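You operate a simulated robot arm through the tools that you are given. There is no shell and no other tool. Be economical: measure what you need, move in short steps, check, and stop when the job is done.

The job below is to be done with a simulated robot arm. You get a single attempt, and the scene is never put back.

JOB
Press the three raised key caps home and run the laptop's key test.
Fine: the on key starts the test; switch off after.

Only the result counts: the job must be done as asked and must still hold three seconds after the hand-in. Knocking over, shifting, dropping, spilling or breaking anything else fails it. Lids that push on must go on centred and level and be pressed home; caps that screw on are set level and turned clockwise until they are tight.

ROBOT AND FRAMES
A 6-joint arm with a two-finger parallel gripper, fixed in place. Base frame: the origin is at the foot of the arm, x ahead of it, y to its left, z up; the work surface is at about z = 0.7. Units: m, rad, N and s.
With the tool pointing down near the work surface it reaches from about 0.22 to 0.62 m from the base axis. Its first joint turns from -1.152 to 1.152 rad. Payload 2.7 kg.
Tool frame: the origin (TCP) lies between the finger pads and is the grasp point; the fingertips stand 0.023 m ahead of it; z points along the fingers, y is the line along which they close. Largest opening 0.094 m; finger width 0.038, thickness 0.01; the body of the gripper, 0.054 by 0.096 m, starts 0.039 m behind the TCP.
Orientation is that of the tool frame in the base frame, as a unit quaternion [w, x, y, z]. With the fingers straight down and closing along the base's y, the tool's x points along the base's -x, its y along +y and its z along -z.

CONTROLS
- The arm moves only by the tool servo_tool. Its argument "deltas" is one flat list of numbers, 7 for each row, row after row: the shift along the base's x, y, z in units of 30 mm (1.0 is 30 mm), then the turn, a rotation vector about the base's x, y, z in units of 6 degrees (1.0 is 6 degrees), then the gripper command, from -1 (fully open) to 1 (shut), values between in proportion. In form: [tx, ty, tz, rx, ry, rz, hand, tx, ty, tz, rx, ry, rz, hand, ...]. A call has 1 to 12 rows; each row shifts and turns the commanded pose from where the row before left it. A call with a number of a shift or a turn outside -1 to 1 is refused whole. Rows are played at 5 a second. More than 0.05 m and 0.15 rad between two rows, or a gripper value outside its range, and nothing of the call is played. Where a pose cannot be reached the arm comes as near as it can. A force on the tool above 40 N (or 10 N above the force at the start of the call, whichever is more), or a blocked arm, ends the call early, and 0.2 s more pass. The fingers move at their own pace (about 0.045 m/s each) and stop on an object; they squeeze with about 26 N. The grip force told is the motor's: it shows also when the fingers shut on nothing. Time passes only in rows, and 0.2 s behind the last, so rows that do not move let the fingers close. The reply holds the time, the measured pose of the TCP, the force on the tool along the base axes, the opening and the grip force, in the units named above and with some noise.
- Cameras (640 x 400 px; columns grow to the right, rows downward): "scene" is fixed at [0.084, -0.4509, 1.3894]; the picture's right is [0.61, -0.79, 0.00], its down [-0.56, -0.43, -0.71] and it looks along [0.56, 0.43, -0.70] (base axes); focal length 364 px, centre (320, 200). "wrist" rides on the gripper at [0.086, 0.016, -0.074] in the tool frame; the picture's right is [-0.18, 0.98, 0.00], its down [-0.58, -0.11, -0.81] and it looks along [-0.79, -0.15, 0.59] (tool axes); focal length 243 px, centre (320, 200). There is no depth. A picture from a camera that has moved, and an enlarged one, comes with that camera's place and axes in the base frame and with its lens.
- grab_frame(camera): a new picture of that camera. No time passes.
- inspect(camera, box): a new picture of the part [left, top, right, bottom] of that camera's present view, enlarged. No time passes.
- job_done(): hands the job in; it is judged then, once.

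Work in short steps. Places have to be worked out from the pictures, the camera data and where the tool is seen: move nearer, look again, correct. Check each grasp and each placing, and mend what went wrong. You have 120 turns and 76 pictures in all, those below and enlarged ones among them. Open the gripper and draw the arm clear of the work before you hand the job in, unless the task says otherwise; then end with one line.

The tools are called by a JSON object that holds its "method" and its "body". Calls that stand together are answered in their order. servo_tool: Moves the arm, as the interface text tells. Its arguments: {"type":"object","properties":{"deltas":{"type":"array","items":{"type":"number"}}},"required":["deltas"]} The other tools are called the same way: grab_frame (camera) takes a picture; inspect (camera, box) takes an enlarged picture of a part of a camera's view; job_done () hands the job in.

At the start:

```text
t: 0.0
eef_pos: [0.4711, 0.0982, 0.9419]
tcp_rot: [0.0, -0.001, 1.0, 0.0]
wrist_force: [-0.5, -0.4, 0.4]
opening: 0.0941
grip_force: 0.0
```

scene: 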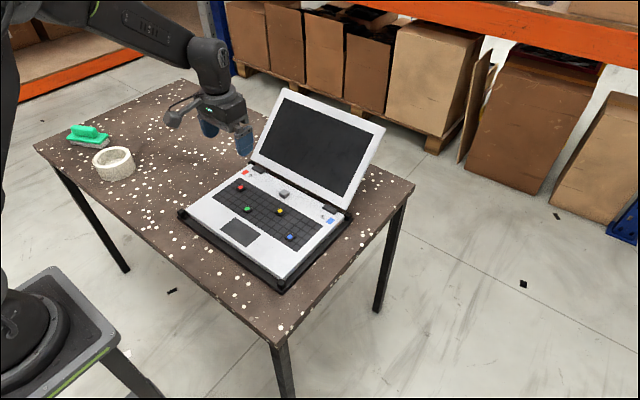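
wrist: 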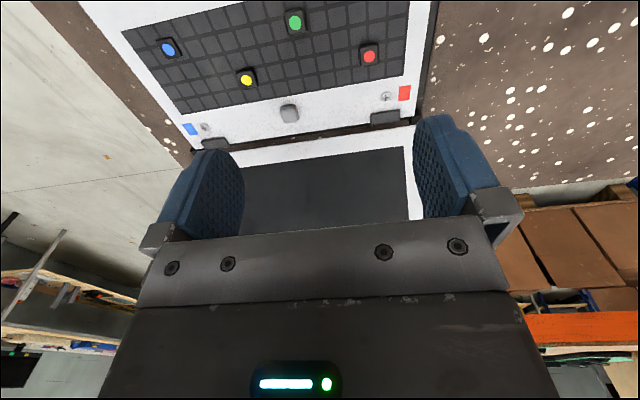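

I'll first enlarge the laptop area in both views to see which caps are raised and which marks identify the on key.

{"method": "inspect", "body": {"camera": "scene", "box": [170, 150, 360, 270]}}

{"method": "inspect", "body": {"camera": "wrist", "box": [120, 0, 440, 160]}}

```text
3.33 times, centred on (265, 210) of scene
camera zoom: at [0.084, -0.4509, 1.3894], right [0.61, -0.79, 0.0], down [-0.56, -0.43, -0.71], along [0.56, 0.43, -0.7], focal length 1214 px, centre (503, 167)
```

zoom: 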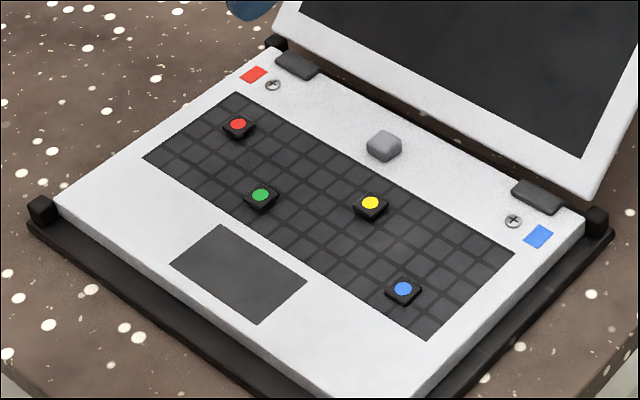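

```text
2.00 times, centred on (280, 80) of wrist
camera zoom: at [0.385, 0.1131, 1.0173], right [0.18, 0.98, 0.0], down [0.58, -0.11, 0.81], along [0.79, -0.15, -0.59], focal length 485 px, centre (400, 440)
```

zoom: 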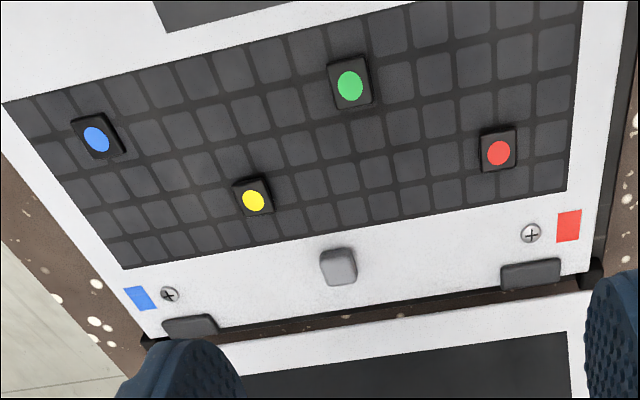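

Four dotted caps, a grey button by the hinge, and red/blue marks at the two ends; one of the caps may already be home. I lower the tool a little for a closer look at heights and marks.

{"method": "servo_tool", "body": {"deltas": [0.3, -0.3, -0.9, 0, 0, 0, -1, 0.3, -0.3, -0.9, 0, 0, 0, -1, 0.3, -0.3, -0.9, 0, 0, 0, -1, 0.3, 0, -0.9, 0, 0, 0, -1]}}

{"method": "grab_frame", "body": {"camera": "wrist"}}

{"method": "inspect", "body": {"camera": "scene", "box": [220, 170, 320, 250]}}

```text
t: 1.0
eef_pos: [0.5075, 0.0718, 0.8357]
tcp_rot: [0.001, 0.0, 1.0, 0.0]
wrist_force: [0.7, -0.1, 0.0]
opening: 0.094
grip_force: 0.1
```

```text
71 pictures are left
camera wrist: at [0.4207, 0.0848, 0.91], right [0.18, 0.98, 0.0], down [0.58, -0.11, 0.81], along [0.79, -0.15, -0.59], focal length 243 px, centre (320, 200)
```

wrist: 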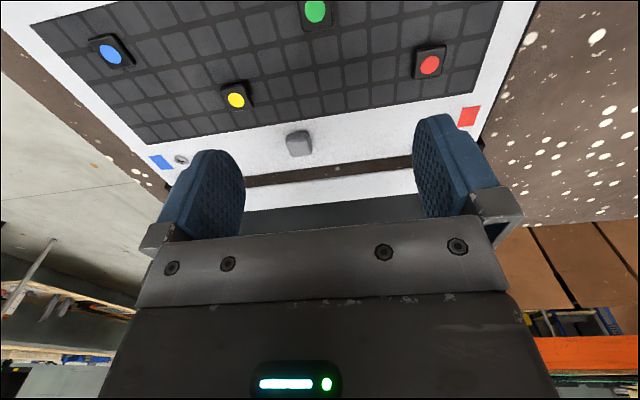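

```text
5.00 times, centred on (270, 210) of scene
camera zoom: at [0.084, -0.4509, 1.3894], right [0.61, -0.79, 0.0], down [-0.56, -0.43, -0.71], along [0.56, 0.43, -0.7], focal length 1821 px, centre (570, 150)
```

zoom: 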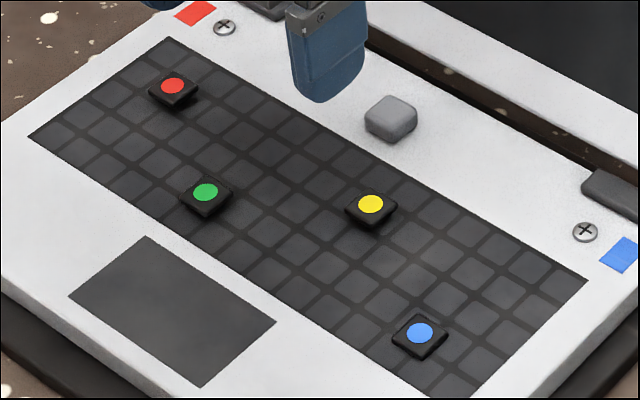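

The blue cap seems lower than the others; I enlarge each for comparison.

{"method": "inspect", "body": {"camera": "wrist", "box": [70, 20, 270, 145]}}

{"method": "inspect", "body": {"camera": "wrist", "box": [270, 0, 490, 138]}}

{"method": "inspect", "body": {"camera": "scene", "box": [275, 195, 325, 250]}}

{"method": "inspect", "body": {"camera": "scene", "box": [230, 175, 280, 220]}}

```text
3.20 times, centred on (170, 82) of wrist
camera zoom: at [0.4207, 0.0848, 0.91], right [0.18, 0.98, 0.0], down [0.58, -0.11, 0.81], along [0.79, -0.15, -0.59], focal length 776 px, centre (800, 576)
```

zoom: 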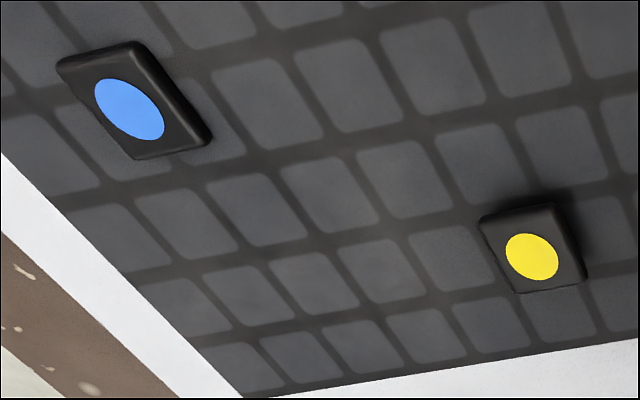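

```text
2.90 times, centred on (380, 69) of wrist
camera zoom: at [0.4207, 0.0848, 0.91], right [0.18, 0.98, 0.0], down [0.58, -0.11, 0.81], along [0.79, -0.15, -0.59], focal length 703 px, centre (146, 580)
```

zoom: 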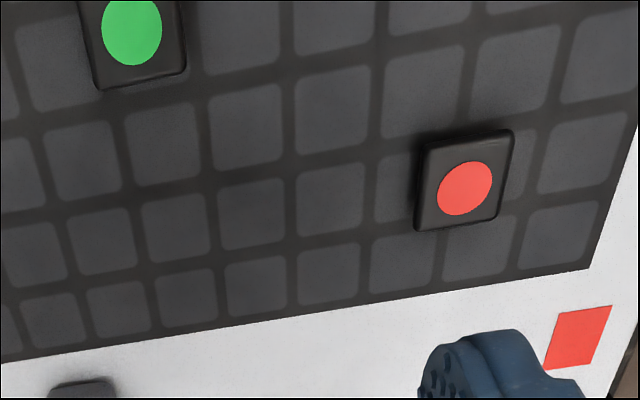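

```text
7.27 times, centred on (300, 222) of scene
camera zoom: at [0.084, -0.4509, 1.3894], right [0.61, -0.79, 0.0], down [-0.56, -0.43, -0.71], along [0.56, 0.43, -0.7], focal length 2648 px, centre (466, 36)
```

zoom: 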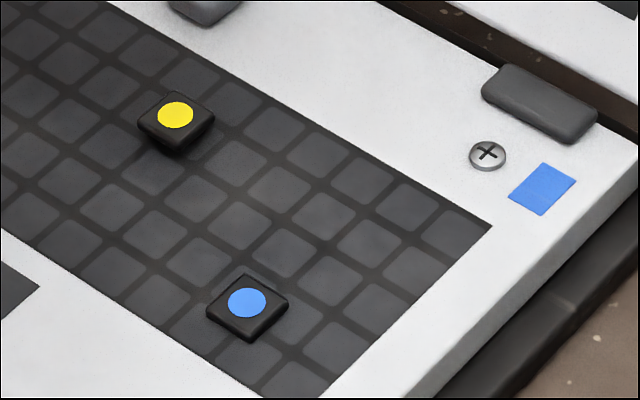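

```text
8.89 times, centred on (255, 198) of scene
camera zoom: at [0.084, -0.4509, 1.3894], right [0.61, -0.79, 0.0], down [-0.56, -0.43, -0.71], along [0.56, 0.43, -0.7], focal length 3237 px, centre (898, 222)
```

zoom: 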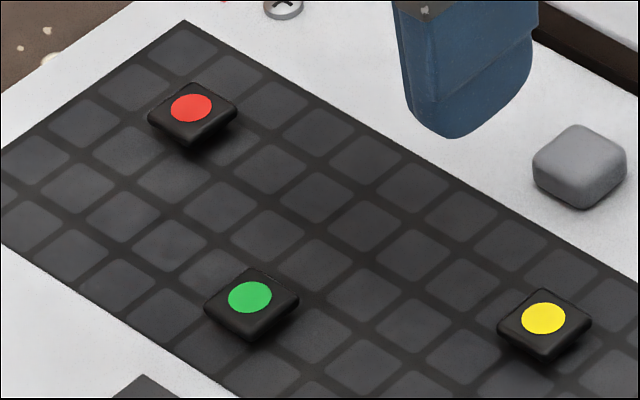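

Blue is already home; red, green and yellow are raised, and the grey block near the hinge looks like the on key. I estimate green at (0.469, 0.074), red at (0.513, 0.1445), yellow at (0.514, 0.004), grey at (0.564, 0.039), tops about z 0.738. I close the gripper and hover over green.

{"method": "servo_tool", "body": {"deltas": [-0.4, 0, 0, 0, 0, 0, 1, -0.4, 0.07, 0, 0, 0, 0, 1, -0.48, 0, 0, 0, 0, 0, 1, 0, 0, -0.5, 0, 0, 0, 1, 0, 0, -0.5, 0, 0, 0, 1, 0, 0, -0.5, 0, 0, 0, 1, 0, 0, 0, 0, 0, 0, 1]}}

{"method": "inspect", "body": {"camera": "scene", "box": [215, 165, 295, 235]}}

{"method": "grab_frame", "body": {"camera": "wrist"}}

```text
t: 2.6
eef_pos: [0.4709, 0.075, 0.7901]
tcp_rot: [0.0, 0.0, 1.0, 0.0]
wrist_force: [-0.1, 0.2, 0.7]
opening: 0.0003
grip_force: 26.4
```

```text
5.71 times, centred on (255, 200) of scene
camera zoom: at [0.084, -0.4509, 1.3894], right [0.61, -0.79, 0.0], down [-0.56, -0.43, -0.71], along [0.56, 0.43, -0.7], focal length 2081 px, centre (691, 200)
```

zoom: 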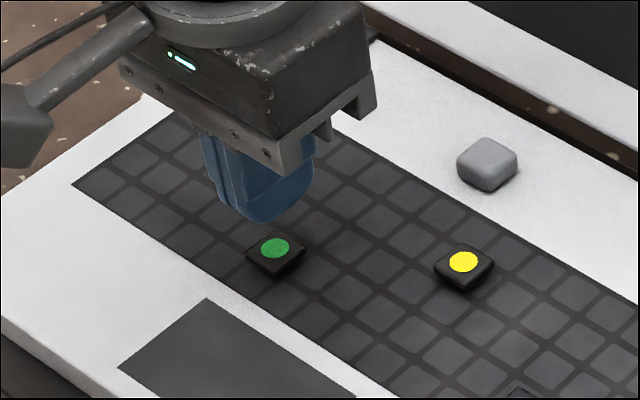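

```text
64 pictures are left
camera wrist: at [0.3828, 0.0888, 0.8641], right [0.18, 0.98, 0.0], down [0.58, -0.11, 0.81], along [0.79, -0.15, -0.59], focal length 243 px, centre (320, 200)
```

wrist: 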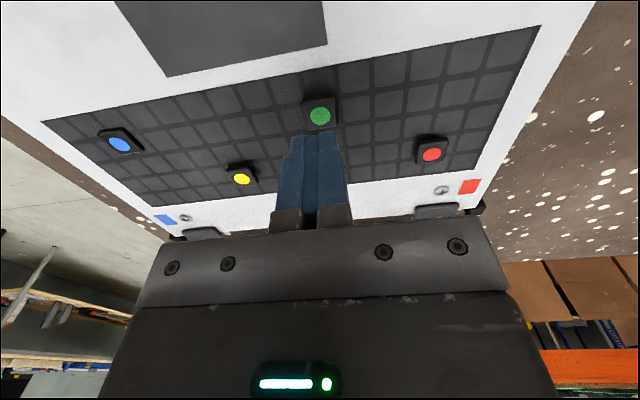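

The tip sits over green to within about 2 mm. I descend slowly until contact shows.

{"method": "servo_tool", "body": {"deltas": [-0.05, -0.04, -0.35, 0, 0, 0, 1, 0, 0, -0.3, 0, 0, 0, 1, 0, 0, -0.1, 0, 0, 0, 1, 0, 0, -0.1, 0, 0, 0, 1, 0, 0, -0.05, 0, 0, 0, 1]}}

```text
t: 3.8
eef_pos: [0.468, 0.0738, 0.7623]
tcp_rot: [0.0, 0.001, 1.0, 0.001]
wrist_force: [0.4, 0.0, -0.5]
opening: 0.0
grip_force: 26.3
```

Tip is at about z 0.739 with no contact yet. I go on in 1.5 mm steps.

{"method": "servo_tool", "body": {"deltas": [0, 0, -0.05, 0, 0, 0, 1, 0, 0, -0.05, 0, 0, 0, 1, 0, 0, -0.05, 0, 0, 0, 1]}}

{"method": "inspect", "body": {"camera": "scene", "box": [215, 175, 295, 235]}}

```text
t: 4.6
eef_pos: [0.4688, 0.0732, 0.7577]
tcp_rot: [0.0, 0.0, 1.0, 0.001]
wrist_force: [-0.8, 0.0, -0.1]
opening: 0.0004
grip_force: 25.6
```

```text
6.67 times, centred on (255, 205) of scene
camera zoom: at [0.084, -0.4509, 1.3894], right [0.61, -0.79, 0.0], down [-0.56, -0.43, -0.71], along [0.56, 0.43, -0.7], focal length 2428 px, centre (753, 167)
```

zoom: 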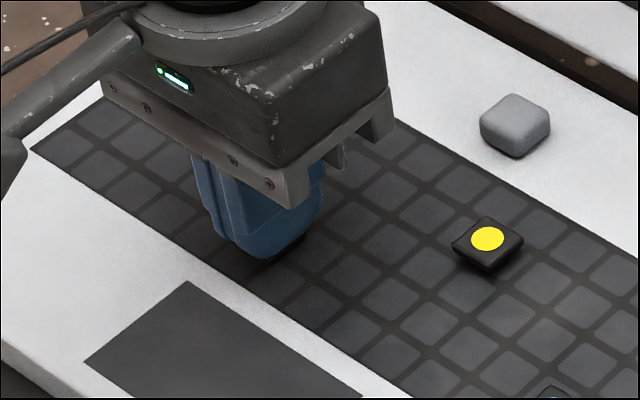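

Nearly touching, with the cap's edge just visible under the tip. I continue down in 1.2 mm steps.

{"method": "servo_tool", "body": {"deltas": [0, 0, -0.04, 0, 0, 0, 1, 0, 0, -0.04, 0, 0, 0, 1, 0, 0, -0.04, 0, 0, 0, 1]}}

```text
t: 5.4
eef_pos: [0.4686, 0.0725, 0.7565]
tcp_rot: [0.0, 0.001, 1.0, 0.0]
wrist_force: [-14.5, -0.1, 30.2]
opening: 0.0002
grip_force: 26.2
```

Contact at tip z ≈ 0.7335 with 30 N. I look before pushing more.

{"method": "inspect", "body": {"camera": "scene", "box": [235, 190, 285, 230]}}

{"method": "inspect", "body": {"camera": "wrist", "box": [220, 60, 460, 210]}}

```text
10.00 times, centred on (260, 210) of scene
camera zoom: at [0.0833, -0.451, 1.3895], right [0.61, -0.79, 0.0], down [-0.56, -0.43, -0.71], along [0.56, 0.43, -0.7], focal length 3641 px, centre (920, 100)
```

zoom: 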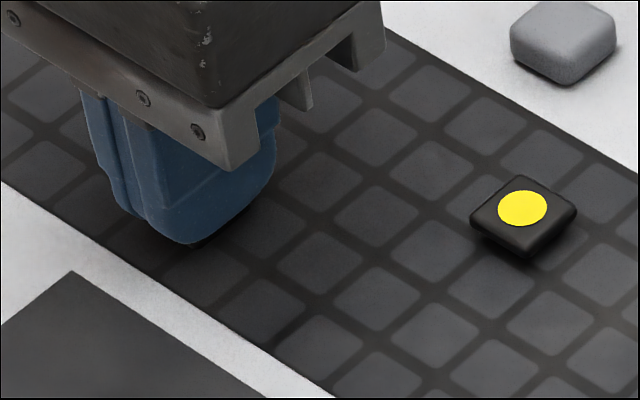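

```text
2.67 times, centred on (340, 135) of wrist
camera zoom: at [0.381, 0.0873, 0.8308], right [0.18, 0.98, 0.0], down [0.58, -0.11, 0.81], along [0.79, -0.15, -0.59], focal length 647 px, centre (267, 373)
```

zoom: 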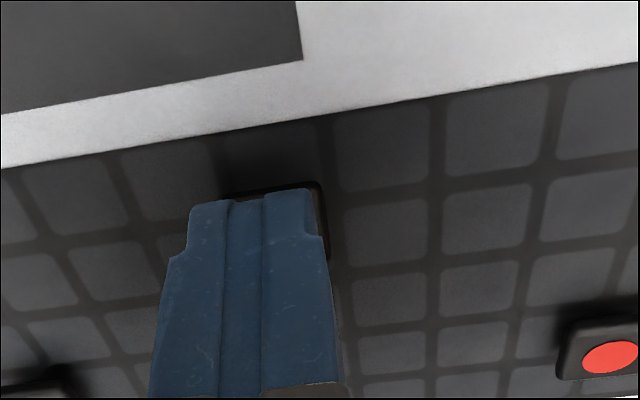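

Contact is on the cap, still raised a bit perhaps. I press further in small steps.

{"method": "servo_tool", "body": {"deltas": [0, 0, -0.03, 0, 0, 0, 1, 0, 0, -0.03, 0, 0, 0, 1]}}

```text
t: 5.8
eef_pos: [0.4694, 0.0728, 0.7556]
tcp_rot: [-0.001, 0.0, 1.0, 0.0]
wrist_force: [-8.7, -1.1, 19.0]
opening: 0.0001
grip_force: 26.4
stopped in row 2: the force on the tool passed its limit (the readings are from after the stop); the commanded pose is now the measured one
```

Force limit was passed and the tip is now 0.7326. I lift and look at the cap.

{"method": "servo_tool", "body": {"deltas": [0, 0, 0.5, 0, 0, 0, 1, 0, 0, 0.5, 0, 0, 0, 1, 0, 0, 0.5, 0, 0, 0, 1]}}

{"method": "inspect", "body": {"camera": "scene", "box": [230, 175, 310, 245]}}

{"method": "inspect", "body": {"camera": "wrist", "box": [80, 60, 480, 230]}}

```text
t: 6.7
eef_pos: [0.4699, 0.0727, 0.8016]
tcp_rot: [-0.001, 0.0, 1.0, 0.0]
wrist_force: [-0.6, 0.2, -1.0]
opening: 0.0003
grip_force: 26.0
```

```text
5.71 times, centred on (270, 210) of scene
camera zoom: at [0.084, -0.4509, 1.3894], right [0.61, -0.79, 0.0], down [-0.56, -0.43, -0.71], along [0.56, 0.43, -0.7], focal length 2081 px, centre (606, 143)
```

zoom: 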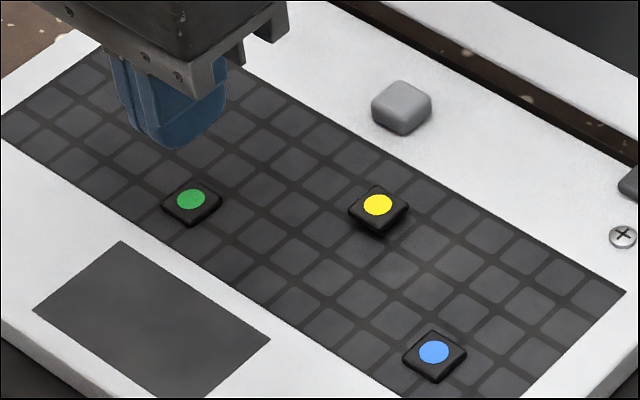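

```text
1.60 times, centred on (280, 145) of wrist
camera zoom: at [0.3826, 0.0879, 0.8751], right [0.18, 0.98, 0.0], down [0.58, -0.11, 0.81], along [0.79, -0.15, -0.59], focal length 388 px, centre (384, 288)
```

zoom: 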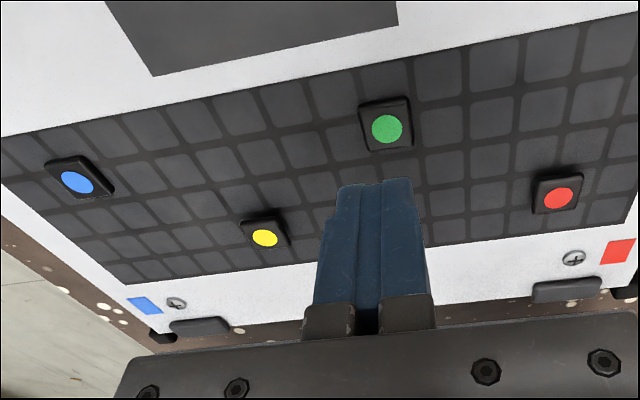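

Green now sits like blue: home. Next I hover over yellow, at about (0.514, 0.002).

{"method": "servo_tool", "body": {"deltas": [0.5, -0.8, 0, 0, 0, 0, 1, 0.5, -0.8, 0, 0, 0, 0, 1, 0.47, -0.76, 0, 0, 0, 0, 1, 0, 0, -0.7, 0, 0, 0, 1, 0, 0, -0.3, 0, 0, 0, 1]}}

{"method": "inspect", "body": {"camera": "wrist", "box": [200, 60, 480, 235]}}

{"method": "inspect", "body": {"camera": "scene", "box": [245, 175, 315, 235]}}

```text
t: 7.8
eef_pos: [0.5135, 0.0009, 0.771]
tcp_rot: [0.0, 0.0, 1.0, -0.001]
wrist_force: [0.3, -0.1, -0.6]
opening: 0.0002
grip_force: 26.1
```

```text
2.29 times, centred on (340, 148) of wrist
camera zoom: at [0.4253, 0.0156, 0.8454], right [0.18, 0.98, 0.0], down [0.58, -0.11, 0.81], along [0.79, -0.15, -0.59], focal length 555 px, centre (274, 320)
```

zoom: 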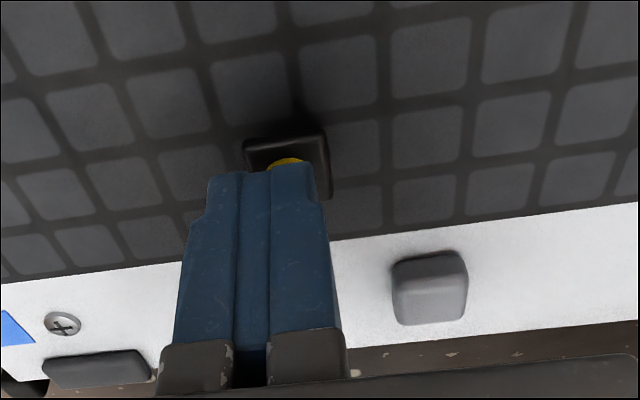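

```text
6.67 times, centred on (280, 205) of scene
camera zoom: at [0.084, -0.4509, 1.3894], right [0.61, -0.79, 0.0], down [-0.56, -0.43, -0.71], along [0.56, 0.43, -0.7], focal length 2428 px, centre (587, 167)
```

zoom: 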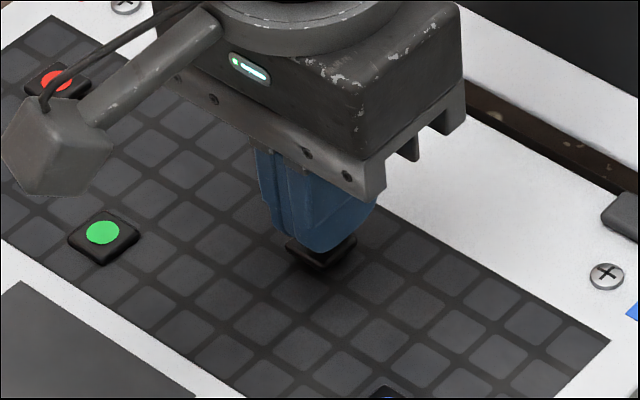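

The cap centre lies about 4 mm to +y of the tip. I shift and press down with fine steps.

{"method": "servo_tool", "body": {"deltas": [0, 0.13, 0, 0, 0, 0, 1, 0, 0, -0.2, 0, 0, 0, 1, 0, 0, -0.15, 0, 0, 0, 1, 0, 0, -0.05, 0, 0, 0, 1, 0, 0, -0.05, 0, 0, 0, 1, 0, 0, -0.04, 0, 0, 0, 1, 0, 0, -0.04, 0, 0, 0, 1, 0, 0, -0.04, 0, 0, 0, 1]}}

```text
t: 9.7
eef_pos: [0.5142, 0.0061, 0.7584]
tcp_rot: [0.0, 0.001, 1.0, 0.0]
wrist_force: [-7.7, -0.3, 15.8]
opening: 0.0002
grip_force: 26.3
stopped in row 8: the force on the tool passed its limit (the readings are from after the stop); the commanded pose is now the measured one
```

It stopped at tip 0.735 — above the home height found at green (0.7326). I press further.

{"method": "servo_tool", "body": {"deltas": [0, 0, -0.03, 0, 0, 0, 1, 0, 0, -0.03, 0, 0, 0, 1, 0, 0, -0.03, 0, 0, 0, 1]}}

```text
t: 10.4
eef_pos: [0.5119, 0.0057, 0.758]
tcp_rot: [0.001, -0.002, 1.0, 0.001]
wrist_force: [-6.1, -1.2, 14.4]
opening: 0.0
grip_force: 25.9
stopped in row 3: the force on the tool passed its limit (the readings are from after the stop); the commanded pose is now the measured one
```

I lift and check the yellow cap.

{"method": "servo_tool", "body": {"deltas": [0, 0, 0.5, 0, 0, 0, 1, 0, 0, 0.5, 0, 0, 0, 1, 0, 0, 0.5, 0, 0, 0, 1]}}

{"method": "inspect", "body": {"camera": "scene", "box": [230, 175, 310, 245]}}

{"method": "inspect", "body": {"camera": "wrist", "box": [150, 40, 470, 230]}}

```text
t: 11.2
eef_pos: [0.5132, 0.0063, 0.801]
tcp_rot: [0.001, -0.001, 1.0, 0.001]
wrist_force: [-0.8, -0.1, -0.6]
opening: 0.0
grip_force: 26.2
```

```text
5.71 times, centred on (270, 210) of scene
camera zoom: at [0.084, -0.4509, 1.3894], right [0.61, -0.79, 0.0], down [-0.56, -0.43, -0.71], along [0.56, 0.43, -0.7], focal length 2081 px, centre (606, 143)
```

zoom: 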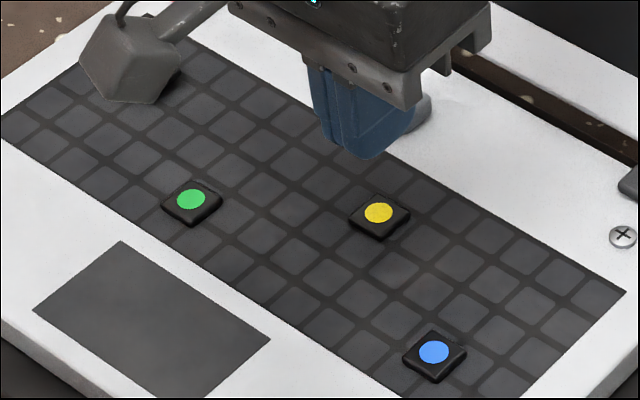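

```text
2.00 times, centred on (310, 135) of wrist
camera zoom: at [0.4263, 0.0203, 0.8756], right [0.18, 0.98, 0.0], down [0.58, -0.11, 0.81], along [0.79, -0.15, -0.59], focal length 485 px, centre (340, 330)
```

zoom: 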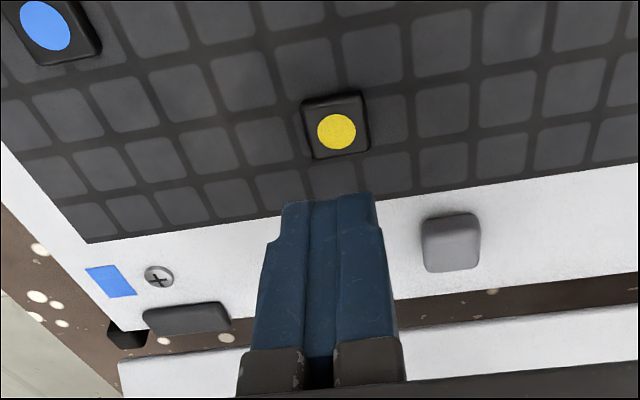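

Yellow is home too (dropped about 4.7 mm like green). On to red at about (0.514, 0.1465).

{"method": "servo_tool", "body": {"deltas": [0, 1, 0, 0, 0, 0, 1, 0, 1, 0, 0, 0, 0, 1, 0, 1, 0, 0, 0, 0, 1, 0, 1, 0, 0, 0, 0, 1, 0, 0.67, 0, 0, 0, 0, 1, 0, 0, -0.5, 0, 0, 0, 1, 0, 0, -0.4, 0, 0, 0, 1, 0, 0, 0, 0, 0, 0, 1]}}

{"method": "inspect", "body": {"camera": "wrist", "box": [200, 60, 480, 235]}}

{"method": "inspect", "body": {"camera": "scene", "box": [210, 155, 280, 215]}}

```text
t: 13.0
eef_pos: [0.5135, 0.1477, 0.7733]
tcp_rot: [0.001, 0.0, 1.0, -0.001]
wrist_force: [-0.5, -0.3, 0.2]
opening: 0.0
grip_force: 26.4
```

```text
2.29 times, centred on (340, 148) of wrist
camera zoom: at [0.4268, 0.1621, 0.8478], right [0.18, 0.98, 0.0], down [0.58, -0.11, 0.81], along [0.79, -0.15, -0.59], focal length 555 px, centre (274, 320)
```

zoom: 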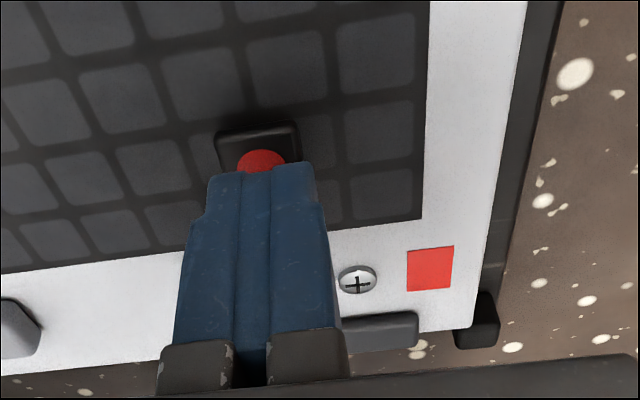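

```text
6.67 times, centred on (245, 185) of scene
camera zoom: at [0.084, -0.4509, 1.3894], right [0.61, -0.79, 0.0], down [-0.56, -0.43, -0.71], along [0.56, 0.43, -0.7], focal length 2428 px, centre (820, 300)
```

zoom: 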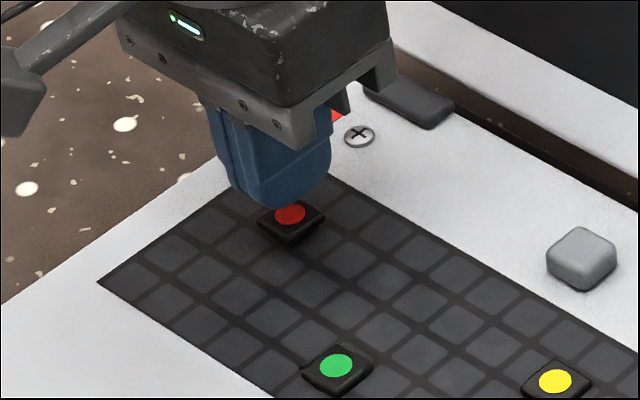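

The tip is centred on red within about 1 mm. Press down.

{"method": "servo_tool", "body": {"deltas": [0, 0, -0.3, 0, 0, 0, 1, 0, 0, -0.15, 0, 0, 0, 1, 0, 0, -0.05, 0, 0, 0, 1, 0, 0, -0.04, 0, 0, 0, 1, 0, 0, -0.04, 0, 0, 0, 1, 0, 0, -0.04, 0, 0, 0, 1, 0, 0, -0.04, 0, 0, 0, 1]}}

{"method": "servo_tool", "body": {"deltas": [0, 0, -0.03, 0, 0, 0, 1, 0, 0, -0.03, 0, 0, 0, 1, 0, 0, -0.03, 0, 0, 0, 1]}}

```text
t: 14.6
eef_pos: [0.5144, 0.1473, 0.7569]
tcp_rot: [0.001, 0.0, 1.0, 0.001]
wrist_force: [-10.1, -0.5, 31.3]
opening: 0.0
grip_force: 26.3
```

```text
t: 15.1
eef_pos: [0.515, 0.146, 0.7569]
tcp_rot: [0.003, -0.001, 1.0, 0.0]
wrist_force: [-5.7, -1.4, 14.9]
opening: 0.0001
grip_force: 25.9
stopped in row 2: the force on the tool passed its limit (the readings are from after the stop); the commanded pose is now the measured one
```

Pressed past 40 N. I lift, move back a little, and look.

{"method": "servo_tool", "body": {"deltas": [0, 0, 0.5, 0, 0, 0, 1, 0, 0, 0.5, 0, 0, 0, 1, 0, 0, 0.5, 0, 0, 0, 1, 0, 0, 0.5, 0, 0, 0, 1]}}

{"method": "inspect", "body": {"camera": "scene", "box": [220, 165, 310, 245]}}

{"method": "inspect", "body": {"camera": "wrist", "box": [100, 20, 480, 230]}}

```text
t: 16.1
eef_pos: [0.515, 0.147, 0.8146]
tcp_rot: [0.003, -0.001, 1.0, 0.001]
wrist_force: [0.3, 0.3, -1.1]
opening: 0.0
grip_force: 25.8
```

```text
5.00 times, centred on (265, 205) of scene
camera zoom: at [0.084, -0.4509, 1.3894], right [0.61, -0.79, 0.0], down [-0.56, -0.43, -0.71], along [0.56, 0.43, -0.7], focal length 1821 px, centre (595, 175)
```

zoom: 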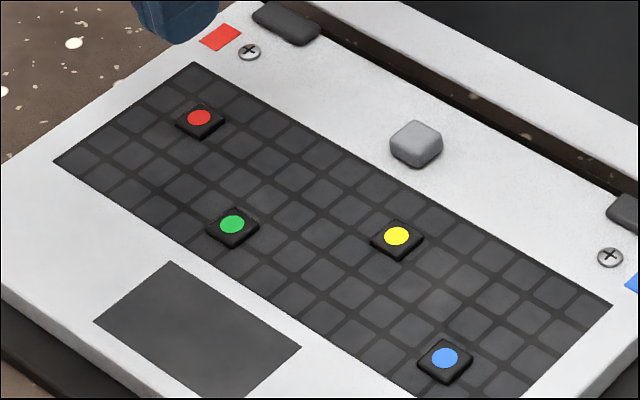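

```text
1.68 times, centred on (290, 125) of wrist
camera zoom: at [0.4274, 0.1609, 0.89], right [0.18, 0.98, 0.0], down [0.58, -0.11, 0.81], along [0.8, -0.15, -0.59], focal length 409 px, centre (370, 326)
```

zoom: 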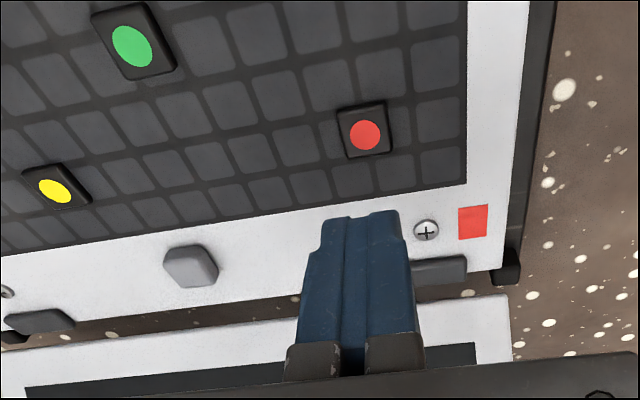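

All four caps now match blue. Next the grey key, at about (0.567, 0.041); I approach with x slightly short (0.560) for screen clearance, staying high first.

{"method": "servo_tool", "body": {"deltas": [0, -0.9, 0, 0, 0, 0, 1, 0, -0.9, 0, 0, 0, 0, 1, 0, -0.9, 0, 0, 0, 0, 1, 0, -0.83, 0, 0, 0, 0, 1, 0.5, 0, 0, 0, 0, 0, 1, 0.5, 0, 0, 0, 0, 0, 1, 0.5, 0, 0, 0, 0, 0, 1, 0, 0, -0.4, 0, 0, 0, 1, 0, 0, -0.4, 0, 0, 0, 1, 0, 0, 0, 0, 0, 0, 1]}}

{"method": "inspect", "body": {"camera": "wrist", "box": [200, 60, 480, 235]}}

{"method": "inspect", "body": {"camera": "scene", "box": [240, 130, 350, 230]}}

```text
t: 18.3
eef_pos: [0.5608, 0.0404, 0.7912]
tcp_rot: [0.002, 0.0, 1.0, 0.001]
wrist_force: [-0.2, 0.1, 0.4]
opening: 0.0
grip_force: 26.2
```

```text
2.29 times, centred on (340, 148) of wrist
camera zoom: at [0.4728, 0.0548, 0.8651], right [0.18, 0.98, 0.0], down [0.58, -0.11, 0.81], along [0.8, -0.15, -0.59], focal length 555 px, centre (274, 320)
```

zoom: 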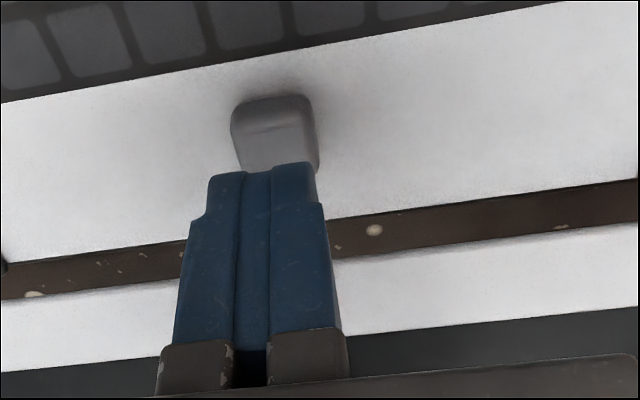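

```text
4.00 times, centred on (295, 180) of scene
camera zoom: at [0.084, -0.4509, 1.3894], right [0.61, -0.79, 0.0], down [-0.56, -0.43, -0.71], along [0.56, 0.43, -0.7], focal length 1456 px, centre (420, 280)
```

zoom: 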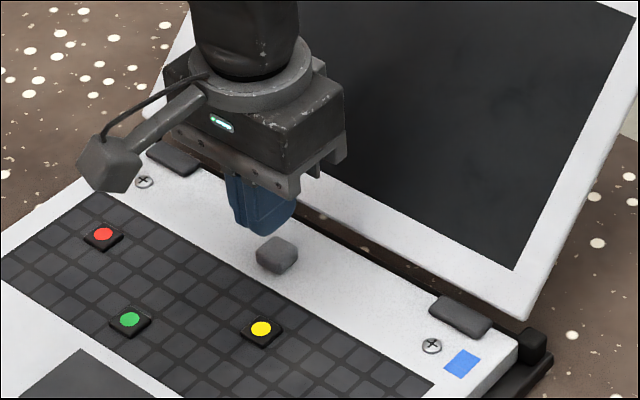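

The screen leans well back, so there is clearance. I nudge (+2 mm x, −1 mm y), then descend on the grey key in fine steps.

{"method": "servo_tool", "body": {"deltas": [0.08, -0.04, -0.4, 0, 0, 0, 1, 0, 0, -0.35, 0, 0, 0, 1, 0, 0, -0.1, 0, 0, 0, 1, 0, 0, -0.05, 0, 0, 0, 1, 0, 0, -0.05, 0, 0, 0, 1]}}

{"method": "inspect", "body": {"camera": "scene", "box": [240, 130, 350, 230]}}

```text
t: 19.5
eef_pos: [0.5629, 0.0404, 0.7615]
tcp_rot: [0.003, -0.002, 1.0, 0.0]
wrist_force: [-1.3, -1.1, 1.8]
opening: 0.0
grip_force: 25.9
```

```text
4.00 times, centred on (295, 180) of scene
camera zoom: at [0.084, -0.4509, 1.3894], right [0.61, -0.79, 0.0], down [-0.56, -0.43, -0.71], along [0.56, 0.43, -0.7], focal length 1456 px, centre (420, 280)
```

zoom: 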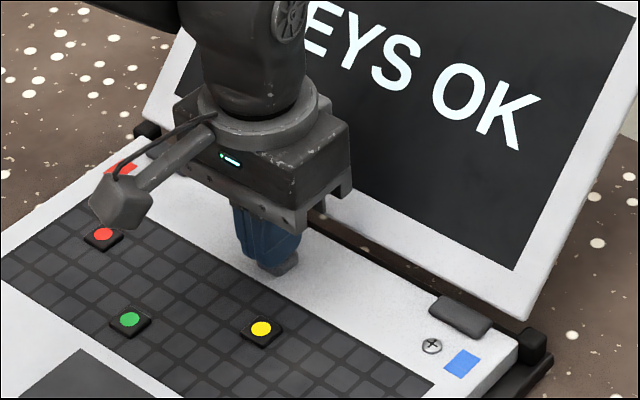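

The screen reads "KEYS OK": the key triggered with a light press. I lift and check that it holds.

{"method": "servo_tool", "body": {"deltas": [0, 0, 0.3, 0, 0, 0, 1, 0, 0, 0.5, 0, 0, 0, 1, 0, 0, 0, 0, 0, 0, 1, 0, 0, 0, 0, 0, 0, 1]}}

{"method": "inspect", "body": {"camera": "scene", "box": [220, 80, 400, 250]}}

```text
t: 20.5
eef_pos: [0.5632, 0.0398, 0.7866]
tcp_rot: [0.001, -0.001, 1.0, 0.0]
wrist_force: [-0.2, -0.5, -0.6]
opening: 0.0
grip_force: 26.7
```

```text
2.35 times, centred on (310, 165) of scene
camera zoom: at [0.084, -0.4509, 1.3894], right [0.61, -0.79, 0.0], down [-0.56, -0.43, -0.71], along [0.56, 0.43, -0.7], focal length 857 px, centre (344, 282)
```

zoom: 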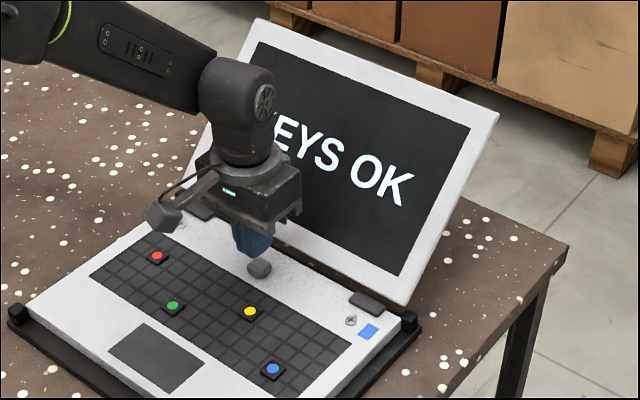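

The test result stays on. Now I press the grey key a second time to switch off.

{"method": "servo_tool", "body": {"deltas": [0, 0, 0, 0, 0, 0, 1, 0, 0, 0, 0, 0, 0, 1, 0, 0, 0, 0, 0, 0, 1, 0, 0, 0, 0, 0, 0, 1, 0, 0, 0, 0, 0, 0, 1, 0, 0, -0.4, 0, 0, 0, 1, 0, 0, -0.3, 0, 0, 0, 1, 0, 0, -0.08, 0, 0, 0, 1, 0, 0, -0.05, 0, 0, 0, 1]}}

{"method": "inspect", "body": {"camera": "scene", "box": [240, 80, 400, 230]}}

```text
t: 22.5
eef_pos: [0.5623, 0.0394, 0.7627]
tcp_rot: [0.003, -0.001, 1.0, 0.0]
wrist_force: [0.3, -0.1, 3.0]
opening: 0.0
grip_force: 26.1
```

```text
2.67 times, centred on (320, 155) of scene
camera zoom: at [0.084, -0.4509, 1.3894], right [0.61, -0.79, 0.0], down [-0.56, -0.43, -0.71], along [0.56, 0.43, -0.7], focal length 971 px, centre (320, 320)
```

zoom: 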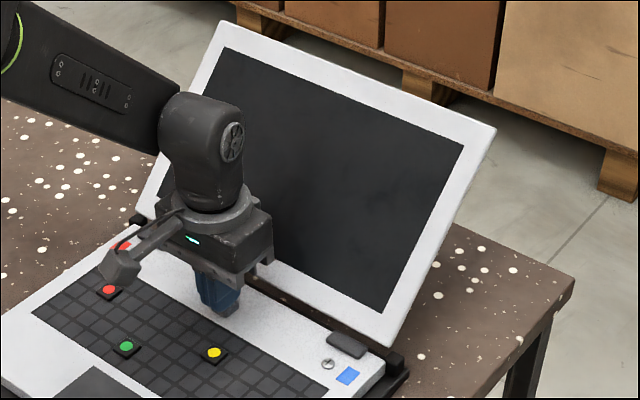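

The screen is dark again: switched off. I lift straight up, draw back, and open the gripper.

{"method": "servo_tool", "body": {"deltas": [0, 0, 0.8, 0, 0, 0, 1, 0, 0, 1, 0, 0, 0, 1, 0, 0, 1, 0, 0, 0, 1, -0.7, 0, 1, 0, 0, 0, 1, -0.9, 0, 1, 0, 0, 0, -1, -0.9, 0, 0.8, 0, 0, 0, -1, -0.9, 0, 0, 0, 0, 0, -1, 0, 0, 0, 0, 0, 0, -1, 0, 0, 0, 0, 0, 0, -1]}}

{"method": "grab_frame", "body": {"camera": "scene"}}

{"method": "inspect", "body": {"camera": "scene", "box": [220, 165, 310, 245]}}

```text
t: 24.5
eef_pos: [0.4603, 0.0397, 0.9278]
tcp_rot: [0.003, -0.001, 1.0, 0.001]
wrist_force: [0.1, 0.5, -0.1]
opening: 0.094
grip_force: 0.1
```

```text
45 pictures are left
```

scene: 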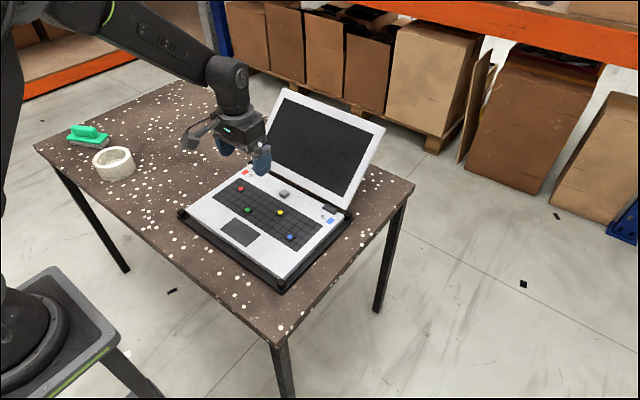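

```text
5.00 times, centred on (265, 205) of scene
camera zoom: at [0.084, -0.4509, 1.3894], right [0.61, -0.79, 0.0], down [-0.56, -0.43, -0.71], along [0.56, 0.43, -0.7], focal length 1821 px, centre (595, 175)
```

zoom: 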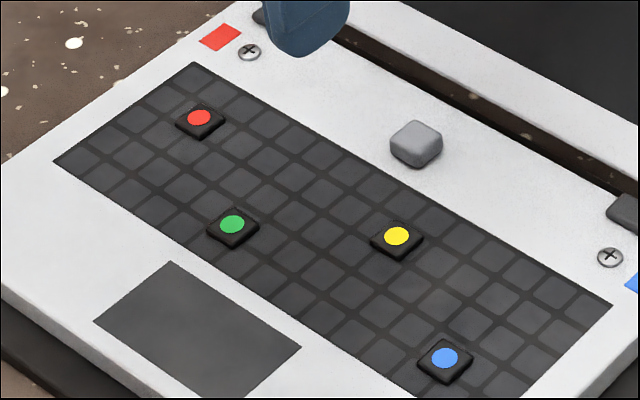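

All caps are home, the screen is dark, nothing has shifted, and the arm is clear with the gripper open. I hand in.

{"method": "job_done", "body": {}}

```text
The job is handed in.
```

I pressed the three raised caps (green, yellow, red) home, ran the key test, which showed "KEYS OK", and switched the laptop off; the screen was dark at hand-in.
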